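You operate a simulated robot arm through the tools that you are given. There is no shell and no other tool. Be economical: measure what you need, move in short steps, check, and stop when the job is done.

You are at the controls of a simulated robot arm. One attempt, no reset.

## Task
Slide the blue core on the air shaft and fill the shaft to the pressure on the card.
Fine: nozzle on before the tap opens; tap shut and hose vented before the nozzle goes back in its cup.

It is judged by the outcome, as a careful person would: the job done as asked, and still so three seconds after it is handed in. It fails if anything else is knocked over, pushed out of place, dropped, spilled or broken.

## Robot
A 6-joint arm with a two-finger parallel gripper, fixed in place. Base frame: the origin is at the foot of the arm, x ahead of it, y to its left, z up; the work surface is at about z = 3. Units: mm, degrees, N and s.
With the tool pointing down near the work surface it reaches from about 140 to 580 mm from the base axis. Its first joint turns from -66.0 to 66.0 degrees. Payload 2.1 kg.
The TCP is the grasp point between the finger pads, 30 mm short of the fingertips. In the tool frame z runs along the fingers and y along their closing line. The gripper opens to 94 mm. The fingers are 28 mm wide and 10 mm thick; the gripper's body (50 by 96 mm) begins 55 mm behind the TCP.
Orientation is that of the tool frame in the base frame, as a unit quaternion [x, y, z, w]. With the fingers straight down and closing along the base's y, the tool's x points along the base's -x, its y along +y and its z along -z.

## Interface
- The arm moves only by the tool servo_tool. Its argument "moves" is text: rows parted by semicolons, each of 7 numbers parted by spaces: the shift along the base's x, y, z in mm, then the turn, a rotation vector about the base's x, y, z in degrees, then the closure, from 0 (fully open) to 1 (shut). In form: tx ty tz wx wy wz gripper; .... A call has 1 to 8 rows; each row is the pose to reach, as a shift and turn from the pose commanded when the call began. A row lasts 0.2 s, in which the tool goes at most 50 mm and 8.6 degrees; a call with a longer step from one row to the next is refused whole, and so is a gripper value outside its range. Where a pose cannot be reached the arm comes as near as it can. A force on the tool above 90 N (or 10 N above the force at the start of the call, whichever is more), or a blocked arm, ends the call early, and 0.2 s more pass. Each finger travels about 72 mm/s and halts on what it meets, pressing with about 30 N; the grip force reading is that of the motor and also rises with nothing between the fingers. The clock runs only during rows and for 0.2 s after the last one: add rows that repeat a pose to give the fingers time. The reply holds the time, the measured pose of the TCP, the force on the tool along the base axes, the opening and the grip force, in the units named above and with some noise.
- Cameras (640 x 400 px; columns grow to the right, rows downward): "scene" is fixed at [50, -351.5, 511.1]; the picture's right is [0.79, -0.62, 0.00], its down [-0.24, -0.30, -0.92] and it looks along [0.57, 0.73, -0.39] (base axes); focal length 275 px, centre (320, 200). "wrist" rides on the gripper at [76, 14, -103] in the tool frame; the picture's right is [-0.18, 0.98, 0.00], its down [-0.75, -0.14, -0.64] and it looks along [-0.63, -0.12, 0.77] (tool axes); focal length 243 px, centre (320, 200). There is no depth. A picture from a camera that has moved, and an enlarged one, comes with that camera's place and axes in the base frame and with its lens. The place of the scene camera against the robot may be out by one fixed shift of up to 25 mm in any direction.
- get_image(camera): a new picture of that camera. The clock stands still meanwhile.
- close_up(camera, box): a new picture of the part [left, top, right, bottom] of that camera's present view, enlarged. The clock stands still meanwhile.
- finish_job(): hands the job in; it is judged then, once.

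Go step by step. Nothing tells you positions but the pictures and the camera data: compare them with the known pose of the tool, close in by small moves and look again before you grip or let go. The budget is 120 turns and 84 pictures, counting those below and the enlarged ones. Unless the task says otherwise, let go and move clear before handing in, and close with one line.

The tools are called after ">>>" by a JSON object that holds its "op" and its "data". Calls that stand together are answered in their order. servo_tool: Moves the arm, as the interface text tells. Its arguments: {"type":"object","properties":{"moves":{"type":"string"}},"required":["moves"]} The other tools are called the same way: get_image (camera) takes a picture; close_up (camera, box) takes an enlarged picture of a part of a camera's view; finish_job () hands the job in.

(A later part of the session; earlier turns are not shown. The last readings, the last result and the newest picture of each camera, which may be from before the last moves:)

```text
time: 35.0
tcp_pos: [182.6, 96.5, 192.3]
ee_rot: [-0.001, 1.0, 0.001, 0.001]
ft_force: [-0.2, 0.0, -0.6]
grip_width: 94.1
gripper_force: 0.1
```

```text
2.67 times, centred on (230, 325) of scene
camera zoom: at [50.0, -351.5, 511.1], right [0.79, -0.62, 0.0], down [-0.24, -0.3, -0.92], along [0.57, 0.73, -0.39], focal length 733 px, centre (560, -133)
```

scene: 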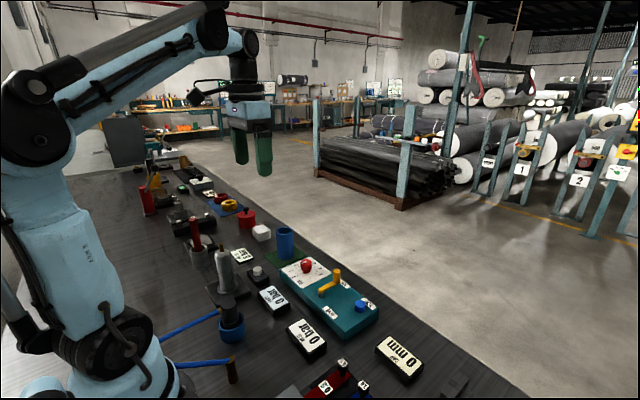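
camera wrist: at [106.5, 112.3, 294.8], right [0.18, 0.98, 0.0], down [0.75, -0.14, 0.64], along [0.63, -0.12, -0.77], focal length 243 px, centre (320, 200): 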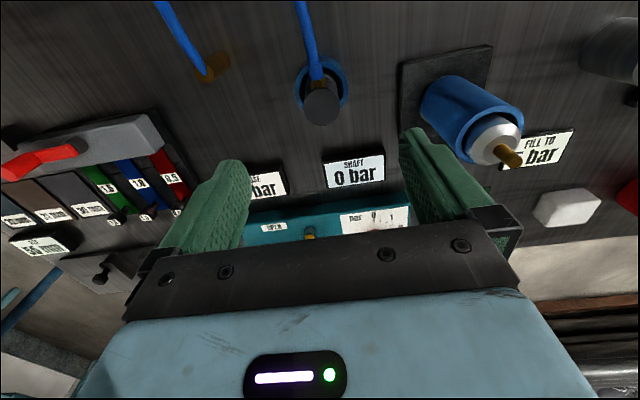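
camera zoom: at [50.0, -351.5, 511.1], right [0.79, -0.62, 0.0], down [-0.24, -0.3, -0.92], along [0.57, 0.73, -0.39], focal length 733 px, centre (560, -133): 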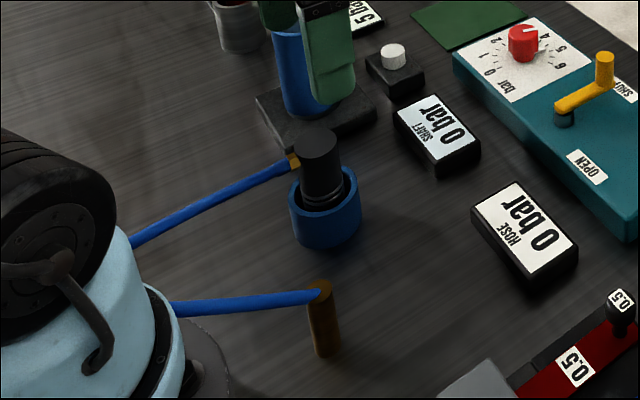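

>>> {"op": "servo_tool", "data": {"moves": "-3.5 1.5 -25 0 0 0 0; -3.5 1.5 -60 0 0 0 0; -3.5 1.5 -80 0 0 0 0; -3.5 1.5 -80 0 0 0 0"}}

>>> {"op": "get_image", "data": {"camera": "wrist"}}

>>> {"op": "close_up", "data": {"camera": "scene", "box": [190, 270, 270, 350]}}

```text
time: 36.0
tcp_pos: [178.3, 100.0, 113.2]
ee_rot: [0.0, 1.0, 0.0, 0.001]
ft_force: [-0.6, 0.1, 0.4]
grip_width: 93.9
gripper_force: 0.1
```

```text
39 pictures are left
camera wrist: at [100.6, 114.1, 216.2], right [0.18, 0.98, 0.0], down [0.75, -0.14, 0.64], along [0.63, -0.12, -0.77], focal length 243 px, centre (320, 200)
```

wrist: 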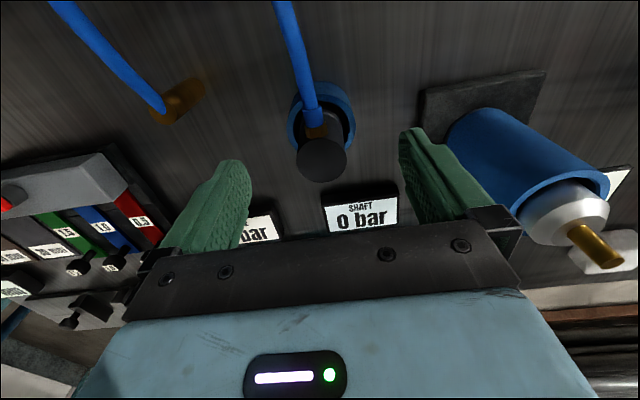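

```text
5.00 times, centred on (230, 310) of scene
camera zoom: at [50.0, -351.5, 511.1], right [0.79, -0.62, 0.0], down [-0.24, -0.3, -0.92], along [0.57, 0.73, -0.39], focal length 1374 px, centre (770, -350)
```

zoom: 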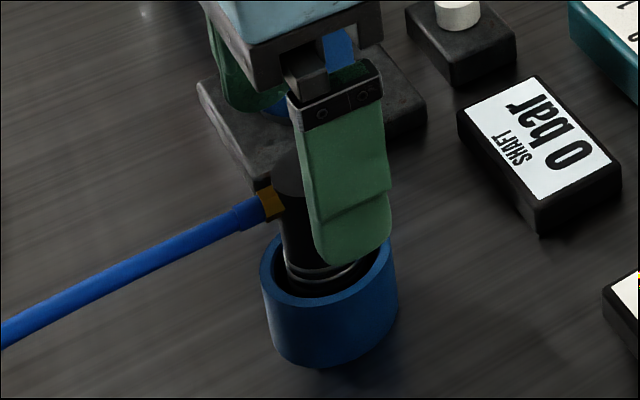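

>>> {"op": "close_up", "data": {"camera": "wrist", "box": [260, 70, 380, 190]}}

```text
3.33 times, centred on (320, 130) of wrist
camera zoom: at [100.6, 114.1, 216.2], right [0.18, 0.98, 0.0], down [0.75, -0.14, 0.64], along [0.63, -0.12, -0.77], focal length 809 px, centre (320, 433)
```

zoom: 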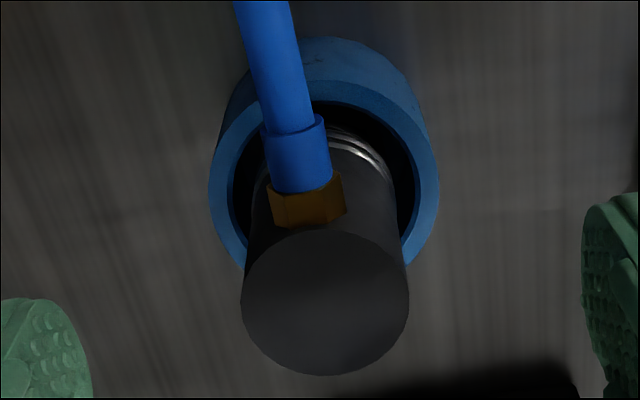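

The nozzle top (31 mm wide) is at about (176, 101, 90), with the cup rim near z 42. Lower so the tips stay above the rim and close.

>>> {"op": "servo_tool", "data": {"moves": "-2.5 1.3 -12 0 0 0 0; -2.5 1.3 -27 0 0 0 0; -2.5 1.3 -27 0 0 0 0.4; -2.5 1.3 -27 0 0 0 0.8; -2.5 1.3 -27 0 0 0 1; -2.5 1.3 -27 0 0 0 1; -2.5 1.3 -27 0 0 0 1"}}

>>> {"op": "get_image", "data": {"camera": "wrist"}}

>>> {"op": "close_up", "data": {"camera": "scene", "box": [190, 270, 270, 350]}}

```text
time: 37.6
tcp_pos: [176.0, 100.9, 86.5]
ee_rot: [0.0, 1.0, 0.001, 0.002]
ft_force: [0.7, 0.0, 0.6]
grip_width: 32.9
gripper_force: 30.3
```

```text
36 pictures are left
camera wrist: at [98.4, 114.7, 189.4], right [0.18, 0.98, 0.0], down [0.75, -0.14, 0.64], along [0.63, -0.12, -0.77], focal length 243 px, centre (320, 200)
```

wrist: 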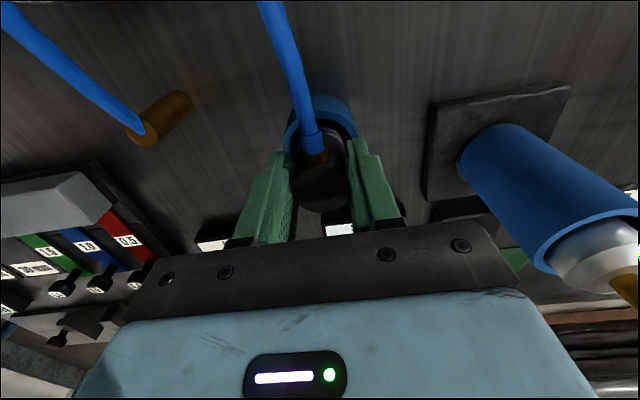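

```text
5.00 times, centred on (230, 310) of scene
camera zoom: at [50.0, -351.5, 511.1], right [0.79, -0.62, 0.0], down [-0.24, -0.3, -0.92], along [0.57, 0.73, -0.39], focal length 1374 px, centre (770, -350)
```

zoom: 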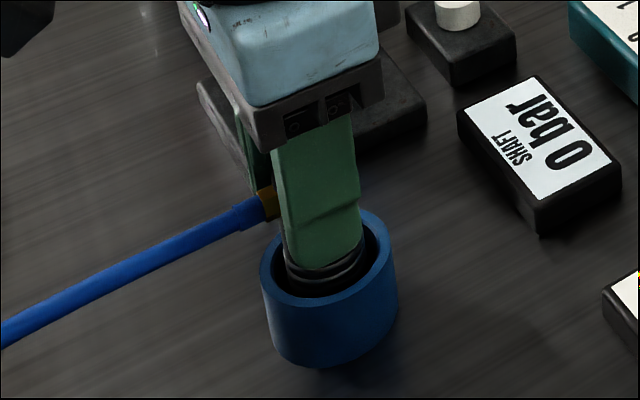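

Nozzle gripped (33 mm). Lift straight out, then move over toward the shaft.

>>> {"op": "servo_tool", "data": {"moves": "0 0 15 0 0 0 1; 0 0 60 0 0 0 1; 0 0 105 0 0 0 1; 0 0 150 0 0 0 1; 0 0 180 0 0 0 1; 14 43 180 0 0 0 1; 28 86 180 0 0 0 1; 42 130 180 0 0 0 1"}}

>>> {"op": "get_image", "data": {"camera": "wrist"}}

>>> {"op": "close_up", "data": {"camera": "scene", "box": [170, 160, 290, 310]}}

```text
time: 39.4
tcp_pos: [217.9, 232.9, 266.1]
ee_rot: [0.0, 1.0, 0.001, 0.001]
ft_force: [-0.4, -1.0, -3.2]
grip_width: 33.0
gripper_force: 29.9
```

```text
34 pictures are left
camera wrist: at [140.4, 248.5, 369.3], right [0.18, 0.98, 0.0], down [0.75, -0.14, 0.64], along [0.63, -0.12, -0.77], focal length 243 px, centre (320, 200)
```

wrist: 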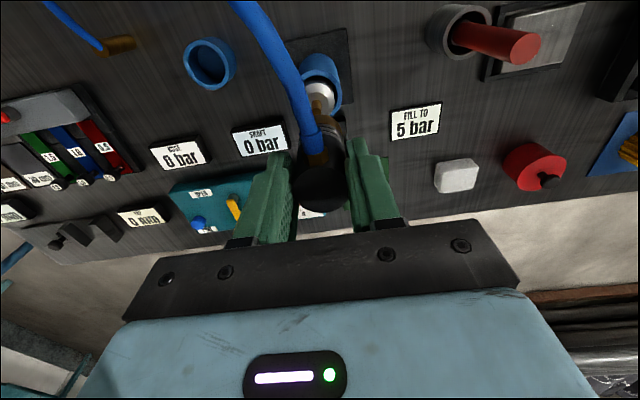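

```text
2.67 times, centred on (230, 235) of scene
camera zoom: at [50.0, -351.6, 511.1], right [0.79, -0.62, 0.0], down [-0.24, -0.3, -0.92], along [0.57, 0.73, -0.39], focal length 733 px, centre (560, 107)
```

zoom: 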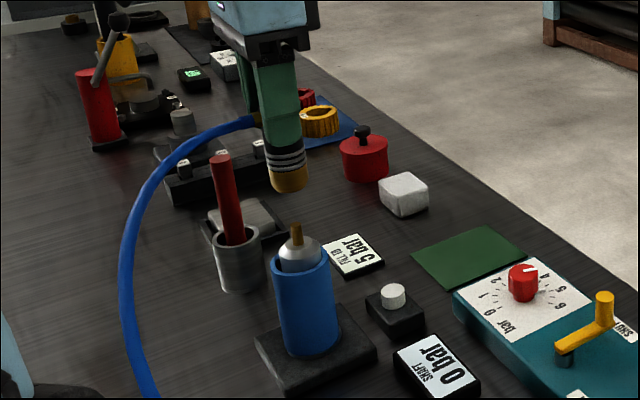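

Zoom in to compare nozzle mouth and valve tip.

>>> {"op": "close_up", "data": {"camera": "wrist", "box": [260, 40, 380, 220]}}

>>> {"op": "close_up", "data": {"camera": "scene", "box": [200, 190, 270, 300]}}

```text
2.22 times, centred on (320, 130) of wrist
camera zoom: at [140.4, 248.5, 369.3], right [0.18, 0.98, 0.0], down [0.75, -0.14, 0.64], along [0.63, -0.12, -0.77], focal length 539 px, centre (320, 356)
```

zoom: 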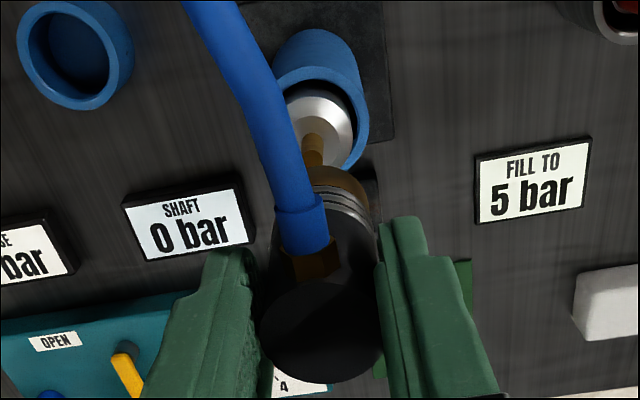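

```text
3.64 times, centred on (235, 245) of scene
camera zoom: at [50.0, -351.6, 511.1], right [0.79, -0.62, 0.0], down [-0.24, -0.3, -0.92], along [0.57, 0.73, -0.39], focal length 1000 px, centre (629, 36)
```

zoom: 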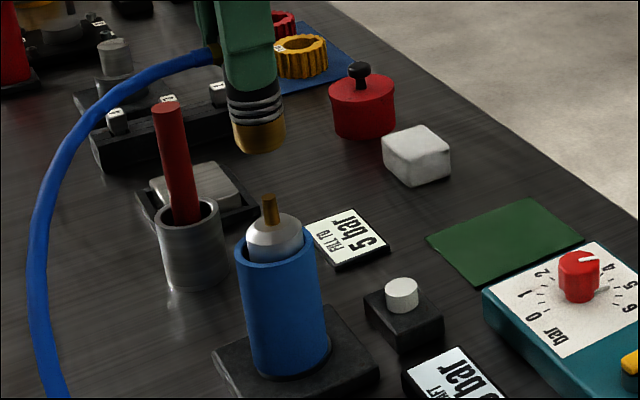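

The nozzle is ~2.8 mm too far in +y. Correct and lower to just above the valve tip.

>>> {"op": "servo_tool", "data": {"moves": "0 -2.8 0 0 0 0 1; 0 -2.8 -15 0 0 0 1; 0 -2.8 -28 0 0 0 1; 0 -2.8 -28 0 0 0 1"}}

>>> {"op": "close_up", "data": {"camera": "wrist", "box": [260, 40, 380, 220]}}

>>> {"op": "close_up", "data": {"camera": "scene", "box": [215, 210, 255, 270]}}

```text
time: 40.4
tcp_pos: [216.4, 227.4, 237.4]
ee_rot: [0.0, 1.0, 0.002, 0.0]
ft_force: [-0.6, -0.1, -1.9]
grip_width: 32.4
gripper_force: 30.4
```

```text
2.22 times, centred on (320, 130) of wrist
camera zoom: at [139.5, 242.8, 341.2], right [0.18, 0.98, 0.0], down [0.75, -0.14, 0.64], along [0.63, -0.12, -0.77], focal length 539 px, centre (320, 356)
```

zoom: 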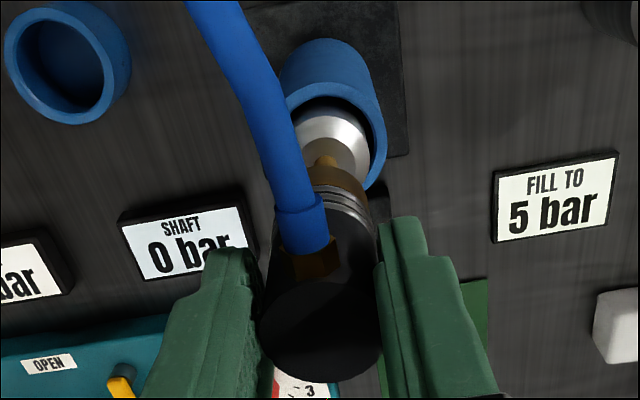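

```text
6.67 times, centred on (235, 240) of scene
camera zoom: at [50.0, -351.5, 511.1], right [0.79, -0.62, 0.0], down [-0.24, -0.3, -0.92], along [0.57, 0.73, -0.39], focal length 1832 px, centre (887, -67)
```

zoom: 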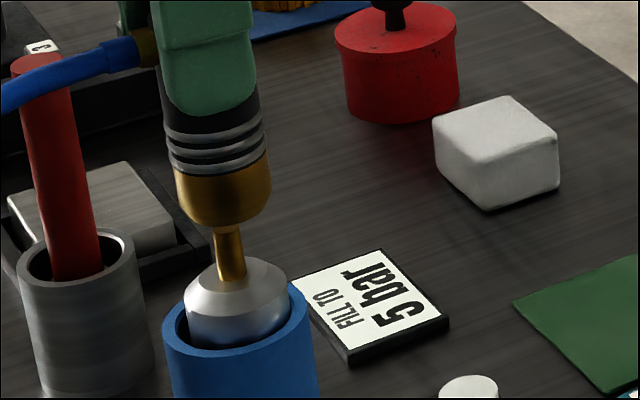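

Scene view shows alignment on its axis; wrist view says shift about +1.5 mm y, +1.2 mm x. Apply and recheck.

>>> {"op": "servo_tool", "data": {"moves": "1.2 1.5 0 0 0 0 1; 1.2 1.5 0 0 0 0 1; 1.2 1.5 0 0 0 0 1"}}

>>> {"op": "close_up", "data": {"camera": "wrist", "box": [280, 60, 370, 150]}}

>>> {"op": "close_up", "data": {"camera": "scene", "box": [215, 210, 255, 270]}}

```text
time: 41.2
tcp_pos: [218.6, 228.6, 237.5]
ee_rot: [0.001, 1.0, 0.0, 0.0]
ft_force: [0.4, -0.9, -1.7]
grip_width: 32.2
gripper_force: 30.1
```

```text
4.44 times, centred on (325, 105) of wrist
camera zoom: at [141.9, 244.1, 341.2], right [0.18, 0.98, 0.0], down [0.75, -0.14, 0.64], along [0.63, -0.12, -0.77], focal length 1078 px, centre (298, 622)
```

zoom: 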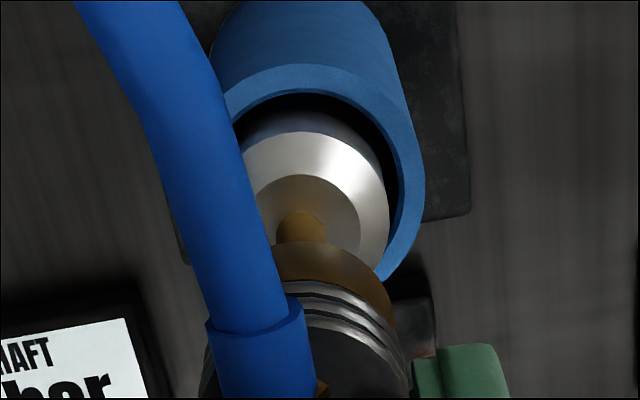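

```text
6.67 times, centred on (235, 240) of scene
camera zoom: at [50.0, -351.5, 511.1], right [0.79, -0.62, 0.0], down [-0.24, -0.3, -0.92], along [0.57, 0.73, -0.39], focal length 1832 px, centre (887, -67)
```

zoom: 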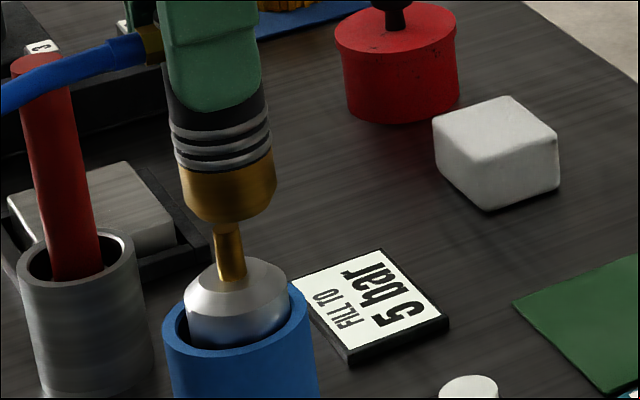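

Nozzle now appears ~2.5 mm too far +x and ~1 mm +y. Correct again.

>>> {"op": "servo_tool", "data": {"moves": "-2.5 -1 0 0 0 0 1; -2.5 -1 0 0 0 0 1; -2.5 -1 0 0 0 0 1"}}

>>> {"op": "close_up", "data": {"camera": "wrist", "box": [280, 60, 370, 150]}}

>>> {"op": "close_up", "data": {"camera": "scene", "box": [215, 210, 255, 270]}}

```text
time: 42.0
tcp_pos: [216.9, 228.3, 237.9]
ee_rot: [0.0, 1.0, 0.0, 0.001]
ft_force: [0.5, 0.5, -1.9]
grip_width: 30.7
gripper_force: 29.9
```

```text
4.44 times, centred on (325, 105) of wrist
camera zoom: at [139.5, 243.2, 341.2], right [0.18, 0.98, 0.0], down [0.75, -0.14, 0.64], along [0.63, -0.12, -0.77], focal length 1078 px, centre (298, 622)
```

zoom: 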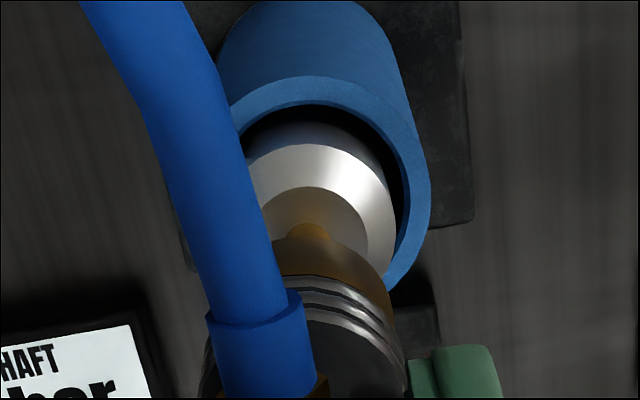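

```text
6.67 times, centred on (235, 240) of scene
camera zoom: at [50.0, -351.5, 511.1], right [0.79, -0.62, 0.0], down [-0.24, -0.3, -0.92], along [0.57, 0.73, -0.39], focal length 1832 px, centre (887, -67)
```

zoom: 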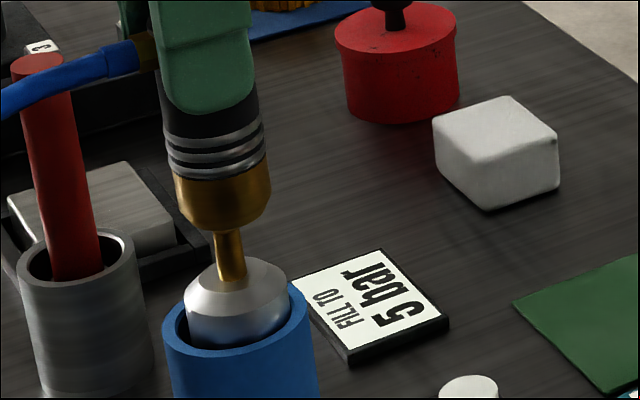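

Both views now align. Lower gently over the valve.

>>> {"op": "servo_tool", "data": {"moves": "0 0 -3 0 0 0 1; 0 0 -6 0 0 0 1; 0 0 -9 0 0 0 1; 0 0 -12 0 0 0 1"}}

>>> {"op": "close_up", "data": {"camera": "scene", "box": [215, 210, 255, 270]}}

```text
time: 43.0
tcp_pos: [216.5, 226.9, 231.0]
ee_rot: [0.001, 1.0, -0.001, 0.0]
ft_force: [-0.8, 0.0, 13.2]
grip_width: 30.9
gripper_force: 30.5
stopped in row 4: the force on the tool passed its limit (the readings are from after the stop); the commanded pose is now the measured one
```

```text
6.67 times, centred on (235, 240) of scene
camera zoom: at [50.0, -351.5, 511.1], right [0.79, -0.62, 0.0], down [-0.24, -0.3, -0.92], along [0.57, 0.73, -0.39], focal length 1832 px, centre (887, -67)
```

zoom: 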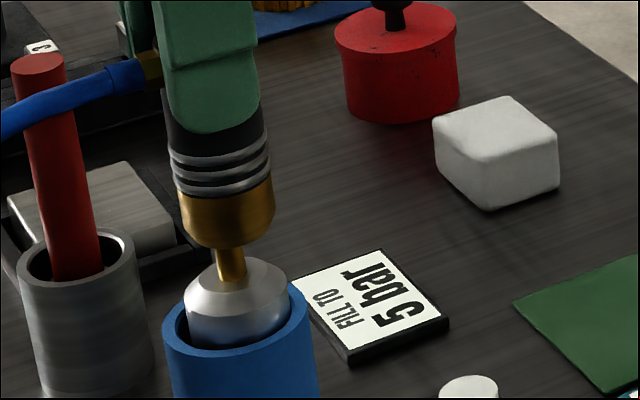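

>>> {"op": "close_up", "data": {"camera": "wrist", "box": [270, 60, 370, 220]}}

```text
2.50 times, centred on (320, 140) of wrist
camera zoom: at [140.1, 242.4, 334.3], right [0.18, 0.98, 0.0], down [0.75, -0.14, 0.64], along [0.63, -0.12, -0.77], focal length 606 px, centre (320, 350)
```

zoom: 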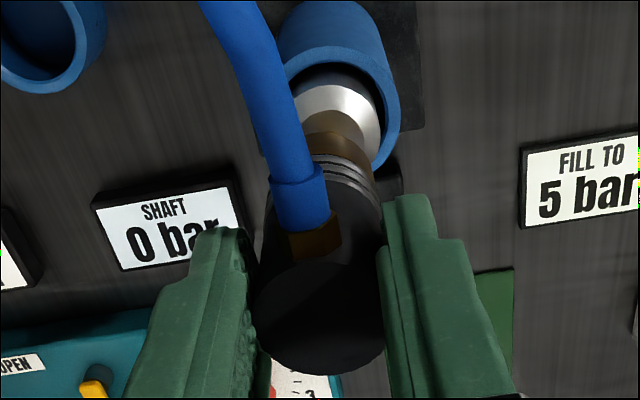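

The mouth met the valve tip off-centre; the wrist view shows the valve ~3 mm to +y (and so ~2.5 mm +x). Back up and re-centre.

>>> {"op": "servo_tool", "data": {"moves": "0 0 8 0 0 0 1; 2.4 3.2 8 0 0 0 1; 2.4 3.2 8 0 0 0 1; 2.4 3.2 8 0 0 0 1"}}

>>> {"op": "close_up", "data": {"camera": "wrist", "box": [270, 60, 370, 220]}}

>>> {"op": "close_up", "data": {"camera": "scene", "box": [215, 210, 255, 270]}}

```text
time: 44.0
tcp_pos: [218.9, 230.3, 237.5]
ee_rot: [0.0, 1.0, -0.001, 0.0]
ft_force: [-0.5, 0.4, -1.9]
grip_width: 31.0
gripper_force: 29.9
```

```text
2.50 times, centred on (320, 140) of wrist
camera zoom: at [142.1, 246.0, 341.0], right [0.18, 0.98, 0.0], down [0.75, -0.14, 0.64], along [0.63, -0.12, -0.77], focal length 606 px, centre (320, 350)
```

zoom: 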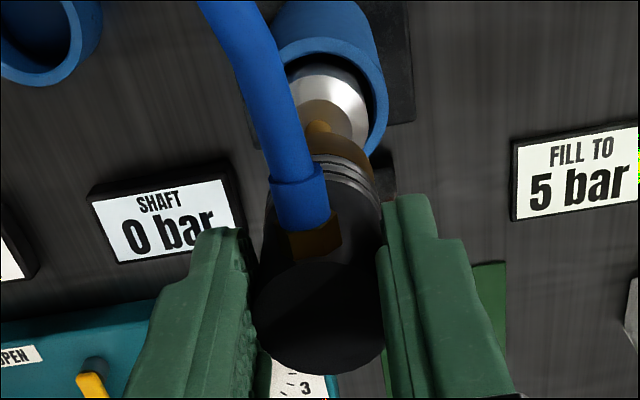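

```text
6.67 times, centred on (235, 240) of scene
camera zoom: at [50.0, -351.5, 511.1], right [0.79, -0.62, 0.0], down [-0.24, -0.3, -0.92], along [0.57, 0.73, -0.39], focal length 1832 px, centre (887, -67)
```

zoom: 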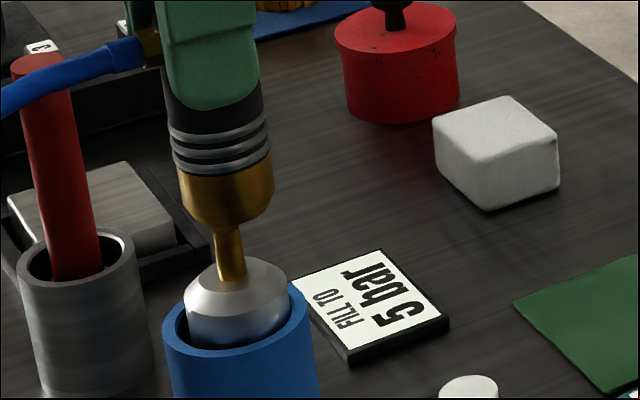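

Lateral alignment is now exact; scene view suggests −1.2 mm in x. Apply and lower.

>>> {"op": "servo_tool", "data": {"moves": "-1.2 0.2 0 0 0 0 1; -1.2 0.2 -3 0 0 0 1; -1.2 0.2 -6 0 0 0 1; -1.2 0.2 -8 0 0 0 1; -1.2 0.2 -10 0 0 0 1; -1.2 0.2 -12 0 0 0 1"}}

>>> {"op": "close_up", "data": {"camera": "scene", "box": [215, 210, 255, 270]}}

```text
time: 45.4
tcp_pos: [217.1, 230.9, 225.3]
ee_rot: [0.0, 1.0, -0.001, 0.001]
ft_force: [-1.7, -1.0, -0.6]
grip_width: 30.9
gripper_force: 29.8
```

```text
6.67 times, centred on (235, 240) of scene
camera zoom: at [50.0, -351.5, 511.1], right [0.79, -0.62, 0.0], down [-0.24, -0.3, -0.92], along [0.57, 0.73, -0.39], focal length 1832 px, centre (887, -67)
```

zoom: 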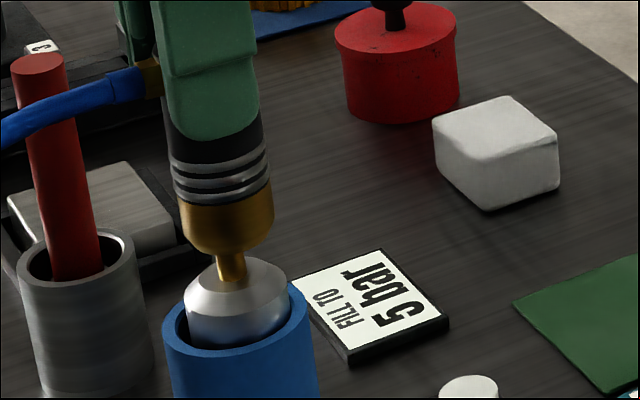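

The tip has entered the nozzle. Continue to seat it.

>>> {"op": "servo_tool", "data": {"moves": "0 0 -3 0 0 0 1; 0 0 -6 0 0 0 1; 0 0 -9 0 0 0 1; 0 0 -12 0 0 0 1; 0 0 -14 0 0 0 1; 0 0 -16 0 0 0 1"}}

>>> {"op": "close_up", "data": {"camera": "scene", "box": [200, 190, 290, 330]}}

```text
time: 46.8
tcp_pos: [217.4, 230.2, 211.1]
ee_rot: [0.0, 1.0, -0.001, 0.0]
ft_force: [-4.7, -0.1, 6.7]
grip_width: 31.0
gripper_force: 29.9
```

```text
2.86 times, centred on (245, 260) of scene
camera zoom: at [50.0, -351.5, 511.1], right [0.79, -0.62, 0.0], down [-0.24, -0.3, -0.92], along [0.57, 0.73, -0.39], focal length 785 px, centre (534, 29)
```

zoom: 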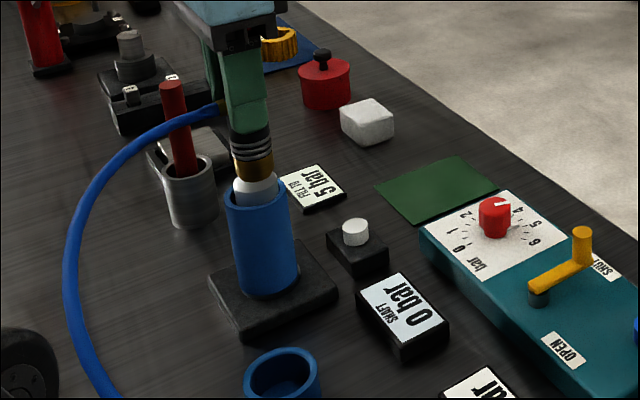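

Light contact; press a little more to seat it fully.

>>> {"op": "servo_tool", "data": {"moves": "0 0 -1 0 0 0 1; 0 0 -2 0 0 0 1; 0 0 -2.5 0 0 0 1"}}

>>> {"op": "close_up", "data": {"camera": "scene", "box": [215, 210, 255, 270]}}

```text
time: 47.6
tcp_pos: [219.0, 230.3, 210.6]
ee_rot: [0.001, 1.0, -0.002, 0.001]
ft_force: [-14.7, -7.1, 82.1]
grip_width: 31.1
gripper_force: 29.3
```

```text
6.67 times, centred on (235, 240) of scene
camera zoom: at [49.8, -351.7, 511.0], right [0.79, -0.62, 0.0], down [-0.24, -0.3, -0.92], along [0.57, 0.73, -0.39], focal length 1832 px, centre (887, -67)
```

zoom: 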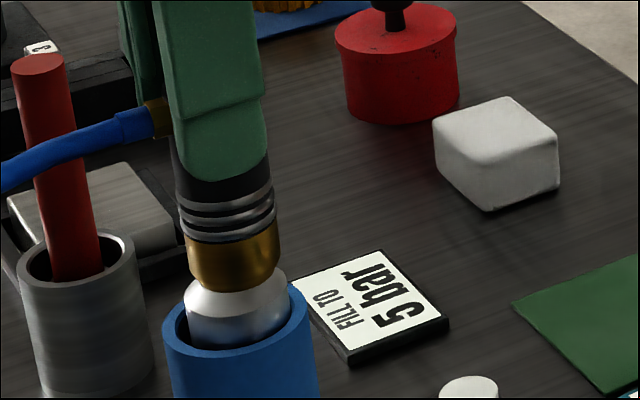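

Firmly seated. Ease off, release and rise.

>>> {"op": "servo_tool", "data": {"moves": "0 0 2.2 0 0 0 1; 0 0 2.2 0 0 0 0.6; 0 0 2.2 0 0 0 0.2; 0 0 2.2 0 0 0 0; 0 0 2.2 0 0 0 0; 0 0 30 0 0 0 0; 0 0 70 0 0 0 0"}}

>>> {"op": "close_up", "data": {"camera": "scene", "box": [180, 170, 400, 390]}}

```text
time: 49.2
tcp_pos: [216.5, 231.2, 275.5]
ee_rot: [0.0, 1.0, -0.001, 0.0]
ft_force: [0.6, 0.8, -0.6]
grip_width: 94.3
gripper_force: 0.0
```

```text
1.82 times, centred on (290, 280) of scene
camera zoom: at [50.0, -351.5, 511.1], right [0.79, -0.62, 0.0], down [-0.24, -0.3, -0.92], along [0.57, 0.73, -0.39], focal length 500 px, centre (374, 54)
```

zoom: 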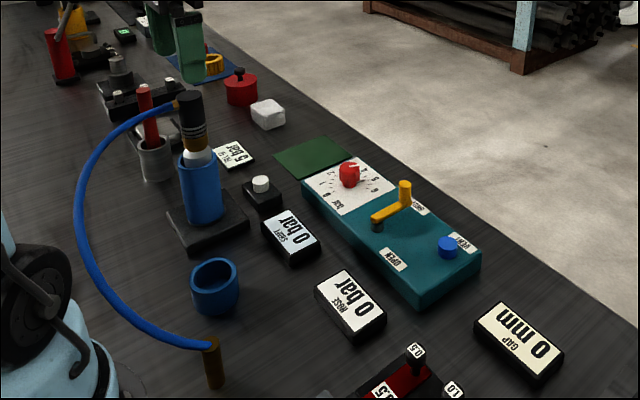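

Nozzle sits on the valve. Now the tap: lever handle at roughly (432, 44), pivot (384, 52). Move above the handle for a good look.

>>> {"op": "servo_tool", "data": {"moves": "31 -27 0 0 0 0 0; 62 -54 0 0 0 0 0; 93 -81 0 0 0 0 0; 124 -108 0 0 0 0 0; 155 -135 0 0 0 0 0.2; 186 -162 0 0 0 0 0.4; 215 -187 0 0 0 0 0.4; 215 -187 -45 0 0 0 0.4"}}

>>> {"op": "servo_tool", "data": {"moves": "0 0 -45 0 0 0 0.4; 0 0 -80 0 0 0 0.4; 0 0 -80 0 0 0 0.4"}}

>>> {"op": "get_image", "data": {"camera": "wrist"}}

```text
time: 51.0
tcp_pos: [430.9, 41.3, 235.8]
ee_rot: [0.0, 1.0, -0.001, 0.0]
ft_force: [-0.3, -0.5, 0.2]
grip_width: 56.6
gripper_force: 0.0
```

```text
time: 51.8
tcp_pos: [434.3, 44.4, 154.5]
ee_rot: [0.0, 1.0, -0.001, 0.001]
ft_force: [-1.1, 0.2, -0.5]
grip_width: 56.5
gripper_force: 0.1
```

```text
16 pictures are left
camera wrist: at [357.6, 60.0, 257.9], right [0.18, 0.98, 0.0], down [0.75, -0.14, 0.64], along [0.63, -0.12, -0.77], focal length 243 px, centre (320, 200)
```

wrist: 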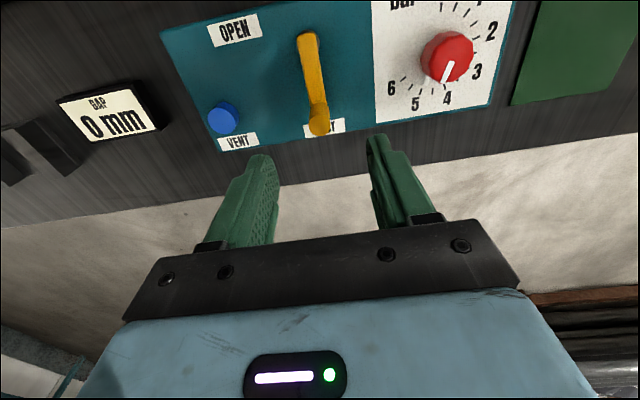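

The handle is right under the tool (top about z 78). Lower to overlap it ~20 mm and grip.

>>> {"op": "servo_tool", "data": {"moves": "0 0 -40 0 0 0 0.4; 0 0 -60 0 0 0 0.4; 0 0 -67 0 0 0 0.4; 0 0 -67 0 0 0 0.7; 0 0 -67 0 0 0 1; 0 0 -67 0 0 0 1; 0 0 -67 0 0 0 1"}}

>>> {"op": "get_image", "data": {"camera": "wrist"}}

```text
time: 53.4
tcp_pos: [435.5, 43.3, 86.3]
ee_rot: [0.001, 1.0, 0.0, 0.0]
ft_force: [2.1, -1.7, -8.0]
grip_width: 16.3
gripper_force: 45.2
```

```text
15 pictures are left
camera wrist: at [358.4, 59.0, 189.9], right [0.18, 0.98, 0.0], down [0.75, -0.14, 0.64], along [0.63, -0.12, -0.77], focal length 243 px, centre (320, 200)
```

wrist: 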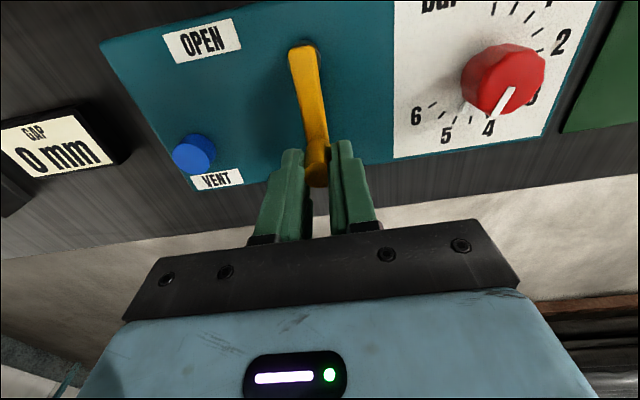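

Handle gripped. Swing the tap toward OPEN along its arc (clockwise), first 32° and check forces.

>>> {"op": "servo_tool", "data": {"moves": "-1 -7.9 0 0 0 -8 1; -3.2 -15.6 0 0 0 -16 1; -6.4 -22.9 0 0 0 -24 1; -10.5 -29.7 0 0 0 -32 1"}}

```text
time: 54.4
tcp_pos: [423.1, 14.0, 87.0]
ee_rot: [0.278, 0.961, -0.001, 0.002]
ft_force: [14.4, -8.4, -25.0]
grip_width: 15.9
gripper_force: 44.5
```

>>> {"op": "servo_tool", "data": {"moves": "-4.4 -6.8 -0.5 0 0 -8 1; -10.3 -12.3 -0.5 0 0 -16 1; -17 -16.9 -0.5 0 0 -24 1; -24.2 -20.5 -0.5 0 0 -32 1; -31.9 -23.1 -0.5 0 0 -40 1; -39.9 -24.6 -0.5 0 0 -48 1; -45 -24.9 -0.5 0 0 -53 1"}}

>>> {"op": "close_up", "data": {"camera": "scene", "box": [200, 220, 420, 380]}}

```text
time: 56.0
tcp_pos: [383.2, -7.5, 84.6]
ee_rot: [0.675, 0.738, 0.008, 0.003]
ft_force: [52.4, 32.1, -1.7]
grip_width: 16.4
gripper_force: 45.3
```

```text
2.50 times, centred on (310, 300) of scene
camera zoom: at [50.1, -351.5, 511.1], right [0.79, -0.62, 0.0], down [-0.24, -0.3, -0.92], along [0.57, 0.73, -0.39], focal length 687 px, centre (345, -50)
```

zoom: 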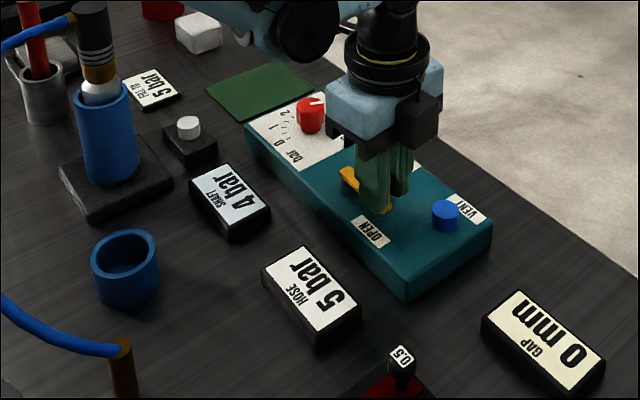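

Hose 5 bar, shaft at 4 and rising. Wait about a second while easing the load on the lever.

>>> {"op": "servo_tool", "data": {"moves": "0.8 0.6 0 0 0 0 1; 0.8 0.6 0 0 0 0 1; 0.8 0.6 0 0 0 0 1; 0.8 0.6 0 0 0 0 1; 0.8 0.6 0 0 0 0 1; 0.8 0.6 0 0 0 0 1"}}

>>> {"op": "close_up", "data": {"camera": "scene", "box": [200, 220, 420, 380]}}

```text
time: 57.4
tcp_pos: [383.0, -7.1, 85.5]
ee_rot: [0.675, 0.738, 0.009, 0.003]
ft_force: [52.0, 28.0, -25.8]
grip_width: 16.7
gripper_force: 45.3
```

```text
2.50 times, centred on (310, 300) of scene
camera zoom: at [50.1, -351.5, 511.1], right [0.79, -0.62, 0.0], down [-0.24, -0.3, -0.92], along [0.57, 0.73, -0.39], focal length 687 px, centre (345, -50)
```

zoom: 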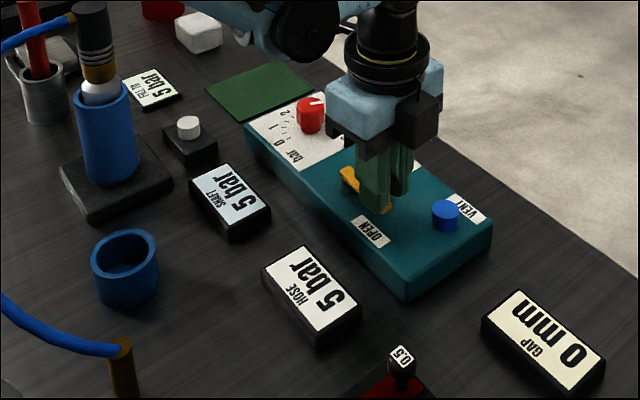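

Shaft reads 5 bar. Let it settle another second, then swing the tap back to SHUT.

>>> {"op": "servo_tool", "data": {"moves": "0.5 0.8 0 0 0 0 1; 0.5 0.8 0 0 0 0 1; 0.5 0.8 0 0 0 0 1; 0.5 0.8 0 0 0 0 1; 0.5 0.8 0 0 0 0 1; 0.5 0.8 0 0 0 0 1; 0.5 0.8 0 0 0 0 1; 0.5 0.8 0 0 0 0 1"}}

>>> {"op": "servo_tool", "data": {"moves": "7.5 0.8 0 0 0 8 1; 15.3 2.7 0 0 0 16 1; 22.8 5.6 0 0 0 24 1; 29.8 9.6 0 0 0 32 1"}}

```text
time: 59.2
tcp_pos: [383.0, -8.0, 84.7]
ee_rot: [0.676, 0.737, 0.008, 0.005]
ft_force: [52.2, 21.9, -3.1]
grip_width: 16.6
gripper_force: 44.8
```

```text
time: 60.2
tcp_pos: [407.7, -2.8, 85.5]
ee_rot: [0.447, 0.894, -0.004, 0.003]
ft_force: [3.1, -21.0, -11.5]
grip_width: 16.5
gripper_force: 45.2
```

>>> {"op": "servo_tool", "data": {"moves": "6.8 4.3 0 0 0 8 1; 12.5 10.1 0 0 0 16 1; 17.4 16.7 0 0 0 24 1; 21.2 23.8 0 0 0 32 1; 24 31.5 0 0 0 40 1; 25.8 39.4 0 0 0 48 1; 26.2 45.5 0 0 0 54 1; 26.2 46.5 0 0 0 55 1"}}

>>> {"op": "get_image", "data": {"camera": "wrist"}}

```text
time: 62.0
tcp_pos: [433.9, 46.1, 86.5]
ee_rot: [-0.018, 1.0, -0.002, 0.001]
ft_force: [12.4, -14.4, -27.4]
grip_width: 16.3
gripper_force: 45.2
```

```text
12 pictures are left
camera wrist: at [357.4, 57.9, 189.0], right [0.15, 0.99, 0.0], down [0.76, -0.11, 0.65], along [0.64, -0.1, -0.76], focal length 243 px, centre (320, 200)
```

wrist: 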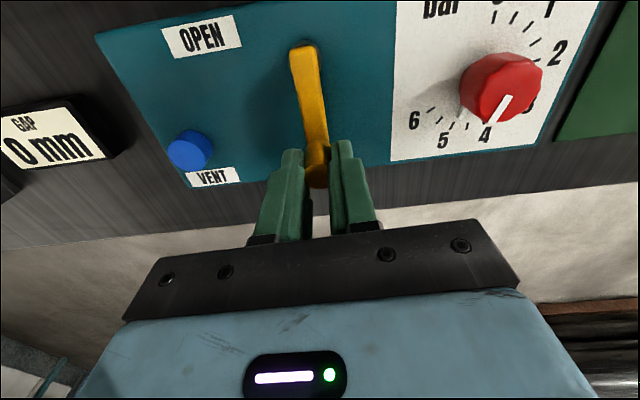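

Tap is back at SHUT. Release, rise, and go over the blue vent button at about (420, -37) with the fingers shut.

>>> {"op": "servo_tool", "data": {"moves": "0 0 0 0 0 0 0.6; 0 0 0 0 0 0 0.5; 0 0 30 0 0 0 0.5; 0 0 60 0 0 -2 0.5; -7 -42 60 0 0 -2 0.8; -13.5 -83 60 0 0 -2 1; -13.5 -83 50 0 0 -2 1; -13.5 -83 50 0 0 -2 1"}}

>>> {"op": "get_image", "data": {"camera": "wrist"}}

```text
time: 63.8
tcp_pos: [422.2, -36.7, 137.5]
ee_rot: [0.0, 1.0, -0.001, -0.001]
ft_force: [-0.2, 0.0, 0.0]
grip_width: 0.0
gripper_force: 30.0
```

```text
11 pictures are left
camera wrist: at [345.3, -21.7, 242.0], right [0.18, 0.98, 0.0], down [0.75, -0.14, 0.64], along [0.63, -0.12, -0.77], focal length 243 px, centre (320, 200)
```

wrist: 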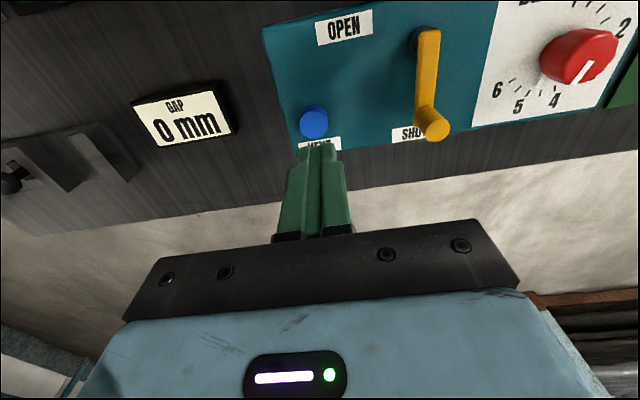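

Button is ~5 mm further to −y. Correct, lower and press gently.

>>> {"op": "servo_tool", "data": {"moves": "-0.5 -4.8 0 0 0 0 1; -0.5 -4.8 -30 0 0 0 1; -0.5 -4.8 -50 0 0 0 1; -0.5 -4.8 -54 0 0 0 1; -0.5 -4.8 -57 0 0 0 1; -0.5 -4.8 -58.5 0 0 0 1; -0.5 -4.8 -60 0 0 0 1"}}

>>> {"op": "close_up", "data": {"camera": "scene", "box": [200, 220, 420, 380]}}

```text
time: 65.4
tcp_pos: [421.2, -39.1, 76.7]
ee_rot: [0.001, 1.0, 0.0, 0.0]
ft_force: [-0.4, -0.7, 1.4]
grip_width: 0.1
gripper_force: 30.0
```

```text
2.50 times, centred on (310, 300) of scene
camera zoom: at [50.0, -351.5, 511.1], right [0.79, -0.62, 0.0], down [-0.24, -0.3, -0.92], along [0.57, 0.73, -0.39], focal length 687 px, centre (345, -50)
```

zoom: 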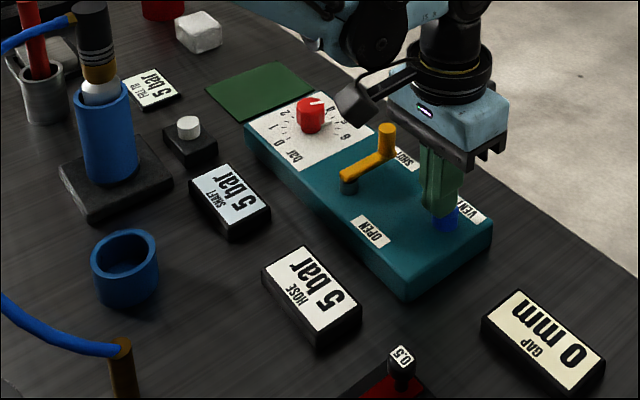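

Fingers are just at the button; press a few mm more and hold.

>>> {"op": "servo_tool", "data": {"moves": "0 0 -2 0 0 0 1; 0 0 -4 0 0 0 1; 0 0 -5 0 0 0 1; 0 0 -6 0 0 0 1; 0 0 -6 0 0 0 1; 0 0 -6 0 0 0 1; 0 0 -6 0 0 0 1; 0 0 -6 0 0 0 1"}}

>>> {"op": "close_up", "data": {"camera": "scene", "box": [200, 220, 420, 380]}}

```text
time: 67.2
tcp_pos: [421.3, -41.1, 69.7]
ee_rot: [0.001, 1.0, -0.001, 0.0]
ft_force: [-1.1, 0.4, 2.4]
grip_width: 0.0
gripper_force: 29.8
```

```text
2.50 times, centred on (310, 300) of scene
camera zoom: at [50.0, -351.5, 511.1], right [0.79, -0.62, 0.0], down [-0.24, -0.3, -0.92], along [0.57, 0.73, -0.39], focal length 687 px, centre (345, -50)
```

zoom: 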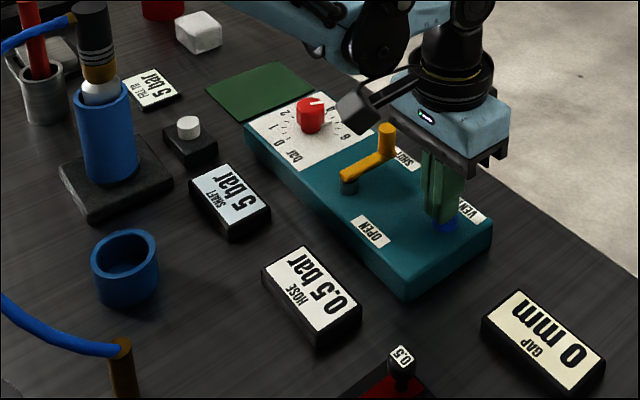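

Hose is down to 0.5 bar, the shaft holds 5. Hold another 1.6 s, then rise.

>>> {"op": "servo_tool", "data": {"moves": "0 0 0 0 0 0 1; 0 0 0 0 0 0 1; 0 0 0 0 0 0 1; 0 0 0 0 0 0 1; 0 0 0 0 0 0 1; 0 0 0 0 0 0 1; 0 0 0 0 0 0 1; 0 0 0 0 0 0 1"}}

>>> {"op": "servo_tool", "data": {"moves": "0 0 20 0 0 0 1; 0 0 65 0 0 0 1; 0 0 110 0 0 0 1; 0 0 155 0 0 0 1; 0 0 200 0 0 0 1; 0 0 205 0 0 0 0.5; 0 0 205 0 0 0 0"}}

>>> {"op": "close_up", "data": {"camera": "scene", "box": [200, 220, 420, 380]}}

```text
time: 69.0
tcp_pos: [421.2, -41.0, 71.1]
ee_rot: [0.001, 1.0, -0.001, 0.0]
ft_force: [0.6, -1.7, 3.4]
grip_width: 0.0
gripper_force: 30.3
```

```text
time: 70.6
tcp_pos: [422.1, -42.7, 273.9]
ee_rot: [0.0, 1.0, 0.0, 0.0]
ft_force: [-0.9, -0.7, -0.4]
grip_width: 80.0
gripper_force: 0.0
```

```text
2.50 times, centred on (310, 300) of scene
camera zoom: at [50.0, -351.5, 511.1], right [0.79, -0.62, 0.0], down [-0.24, -0.3, -0.92], along [0.57, 0.73, -0.39], focal length 687 px, centre (345, -50)
```

zoom: 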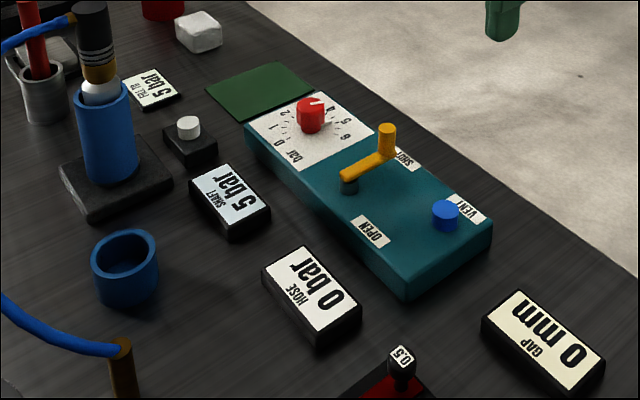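

Hose 0, shaft 5 bar. Go back over the nozzle.

>>> {"op": "servo_tool", "data": {"moves": "-25.4 34 8 0 0 0 0; -50.8 68 8 0 0 0 0; -76.1 102 8 0 0 0 0; -101.5 136 8 0 0 0 0; -126.9 170 8 0 0 0 0; -152 204 8 0 0 0 0; -177.6 238 8 0 0 0 0; -203 271.5 8 0 0 0 0"}}

>>> {"op": "servo_tool", "data": {"moves": "0 0 0 0 0 0 0"}}

>>> {"op": "close_up", "data": {"camera": "wrist", "box": [220, 40, 420, 240]}}

```text
time: 72.4
tcp_pos: [215.0, 233.4, 285.4]
ee_rot: [0.0, 1.0, -0.001, -0.001]
ft_force: [0.2, -0.5, -0.2]
grip_width: 94.0
gripper_force: 0.1
```

```text
time: 72.8
tcp_pos: [216.1, 233.3, 285.1]
ee_rot: [0.001, 1.0, -0.001, 0.0]
ft_force: [-0.2, 0.4, -1.0]
grip_width: 94.2
gripper_force: 0.1
```

```text
2.00 times, centred on (320, 140) of wrist
camera zoom: at [139.8, 248.8, 388.9], right [0.19, 0.98, 0.0], down [0.75, -0.14, 0.64], along [0.63, -0.12, -0.77], focal length 485 px, centre (320, 320)
```

zoom: 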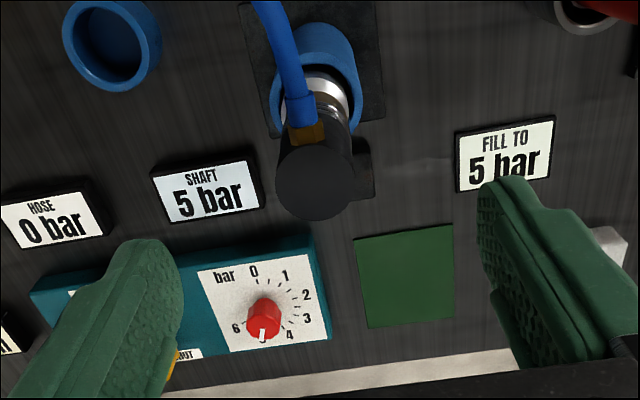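

Nozzle is 2.6 mm to −y. Correct, descend around it, and grip.

>>> {"op": "servo_tool", "data": {"moves": "0 -2.6 -10 0 0 0 0; 0 -2.6 -45 0 0 0 0; 0 -2.6 -73 0 0 0 0; 0 -2.6 -73 0 0 0 0.4; 0 -2.6 -73 0 0 0 0.8; 0 -2.6 -73 0 0 0 1; 0 -2.6 -73 0 0 0 1"}}

```text
time: 74.4
tcp_pos: [216.4, 228.5, 211.2]
ee_rot: [0.0, 1.0, -0.001, 0.0]
ft_force: [0.5, 2.3, 2.0]
grip_width: 32.3
gripper_force: 30.3
```

Gripped with little side force. Pull straight up off the valve.

>>> {"op": "servo_tool", "data": {"moves": "0 0 6 0 0 0 1; 0 0 14 0 0 0 1; 0 0 22 0 0 0 1; 0 0 32 0 0 0 1; 0 0 55 0 0 0 1; 0 0 60 0 0 0 1"}}

>>> {"op": "close_up", "data": {"camera": "scene", "box": [150, 160, 330, 350]}}

```text
time: 75.8
tcp_pos: [218.8, 227.2, 270.5]
ee_rot: [-0.001, 1.0, 0.0, 0.0]
ft_force: [0.0, 0.4, -1.3]
grip_width: 31.7
gripper_force: 30.2
```

```text
2.11 times, centred on (240, 255) of scene
camera zoom: at [50.0, -351.5, 511.1], right [0.79, -0.62, 0.0], down [-0.24, -0.3, -0.92], along [0.57, 0.73, -0.39], focal length 579 px, centre (488, 84)
```

zoom: 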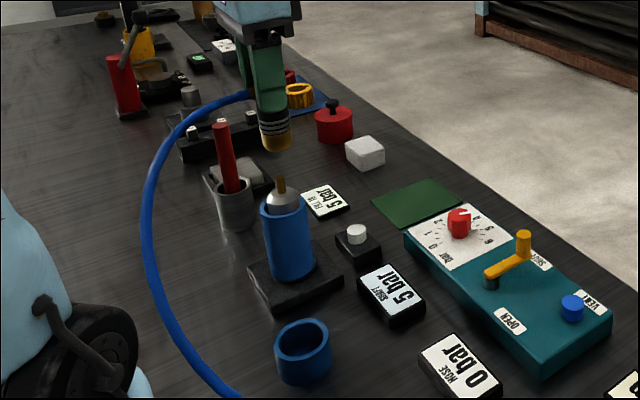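

Nozzle is off, shaft holds 5 bar. Carry it back over the cup.

>>> {"op": "servo_tool", "data": {"moves": "-14 -42 0 0 0 0 1; -28 -84 0 0 0 0 1; -41.6 -126.5 0 0 0 0 1; -41.6 -126.5 -45 0 0 0 1; -41.6 -126.5 -75 0 0 0 1; -41.6 -126.5 -85 0 0 0 1; -41.6 -126.5 -85 0 0 0 1"}}

>>> {"op": "close_up", "data": {"camera": "wrist", "box": [240, 30, 400, 220]}}

>>> {"op": "close_up", "data": {"camera": "scene", "box": [180, 220, 290, 360]}}

```text
time: 77.4
tcp_pos: [175.5, 100.9, 181.6]
ee_rot: [0.0, 1.0, -0.001, 0.0]
ft_force: [0.7, 0.7, -0.8]
grip_width: 31.1
gripper_force: 30.3
```

```text
2.11 times, centred on (320, 125) of wrist
camera zoom: at [99.0, 116.7, 286.1], right [0.18, 0.98, 0.0], down [0.75, -0.14, 0.64], along [0.63, -0.12, -0.77], focal length 511 px, centre (320, 358)
```

zoom: 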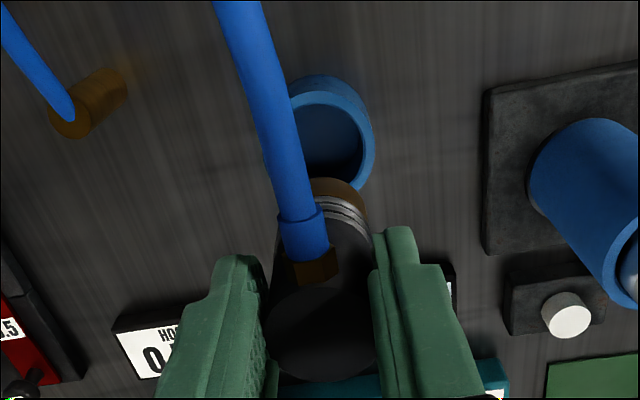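

```text
2.86 times, centred on (235, 290) of scene
camera zoom: at [50.0, -351.5, 511.1], right [0.79, -0.62, 0.0], down [-0.24, -0.3, -0.92], along [0.57, 0.73, -0.39], focal length 785 px, centre (563, -57)
```

zoom: 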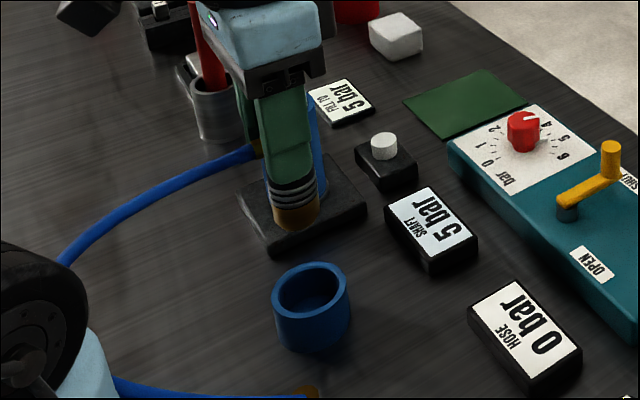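

Aligned with the cup within ~2 mm. Lower it in, slowly near the bottom.

>>> {"op": "servo_tool", "data": {"moves": "1 0 -20 0 0 0 1; 1 0 -40 0 0 0 1; 1 0 -58 0 0 0 1; 1 0 -74 0 0 0 1; 1 0 -84 0 0 0 1; 1 0 -90 0 0 0 1; 1 0 -93 0 0 0 1"}}

>>> {"op": "close_up", "data": {"camera": "scene", "box": [180, 220, 290, 360]}}

```text
time: 79.0
tcp_pos: [177.7, 101.8, 91.4]
ee_rot: [0.001, 1.0, -0.001, 0.0]
ft_force: [-0.8, -0.5, -2.5]
grip_width: 30.7
gripper_force: 29.5
```

```text
2.86 times, centred on (235, 290) of scene
camera zoom: at [50.0, -351.5, 511.1], right [0.79, -0.62, 0.0], down [-0.24, -0.3, -0.92], along [0.57, 0.73, -0.39], focal length 785 px, centre (563, -57)
```

zoom: 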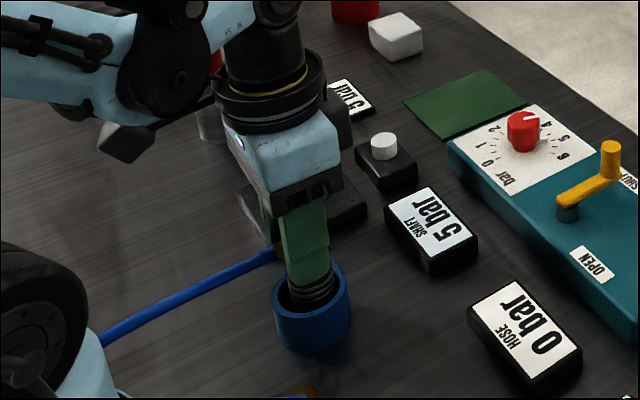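

It is in the cup. Ease down until it touches bottom.

>>> {"op": "servo_tool", "data": {"moves": "0 0 -1 0 0 0 1; 0 0 -2 0 0 0 1; 0 0 -3 0 0 0 1; 0 0 -4 0 0 0 1; 0 0 -5 0 0 0 1"}}

```text
time: 80.4
tcp_pos: [176.6, 100.9, 89.0]
ee_rot: [0.0, 1.0, -0.003, -0.002]
ft_force: [-2.3, -1.6, 10.4]
grip_width: 30.8
gripper_force: 30.0
stopped in row 5: the force on the tool passed its limit (the readings are from after the stop); the commanded pose is now the measured one
```

Bottom contact. Release and rise straight up, then clear.

>>> {"op": "servo_tool", "data": {"moves": "0 0 0.3 0 0 0 0.8; 0 0 0.3 0 0 0 0.5; 0 0 0.3 0 0 0 0.2; 0 0 0.3 0 0 0 0; 0 0 20 0 0 0 0; 0 0 65 0 0 0 0; 0 0 110 0 0 0 0; 0 0 155 0 0 0 0"}}

>>> {"op": "servo_tool", "data": {"moves": "20 0 30 0 0 0 0; 50 0 40 0 0 0 0; 50 0 40 0 0 0 0"}}

>>> {"op": "close_up", "data": {"camera": "scene", "box": [160, 180, 400, 370]}}

```text
time: 82.2
tcp_pos: [175.0, 99.8, 243.0]
ee_rot: [0.001, 1.0, -0.003, -0.002]
ft_force: [0.4, -0.7, 0.0]
grip_width: 94.0
gripper_force: 0.0
```

```text
time: 83.0
tcp_pos: [228.8, 100.3, 284.9]
ee_rot: [0.0, 1.0, -0.003, -0.001]
ft_force: [-0.5, -0.3, 0.0]
grip_width: 94.2
gripper_force: 0.1
```

```text
2.11 times, centred on (280, 275) of scene
camera zoom: at [50.0, -351.5, 511.1], right [0.79, -0.62, 0.0], down [-0.24, -0.3, -0.92], along [0.57, 0.73, -0.39], focal length 579 px, centre (404, 42)
```

zoom: 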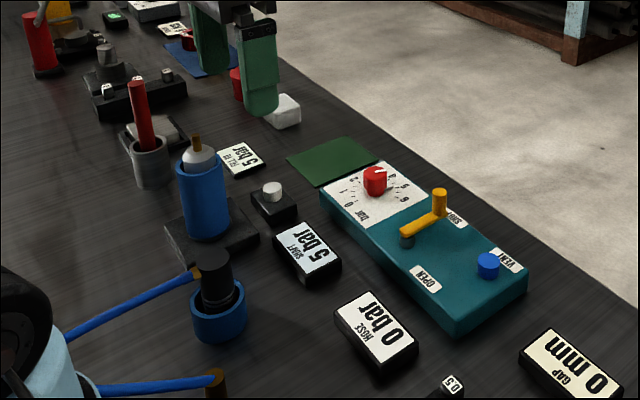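

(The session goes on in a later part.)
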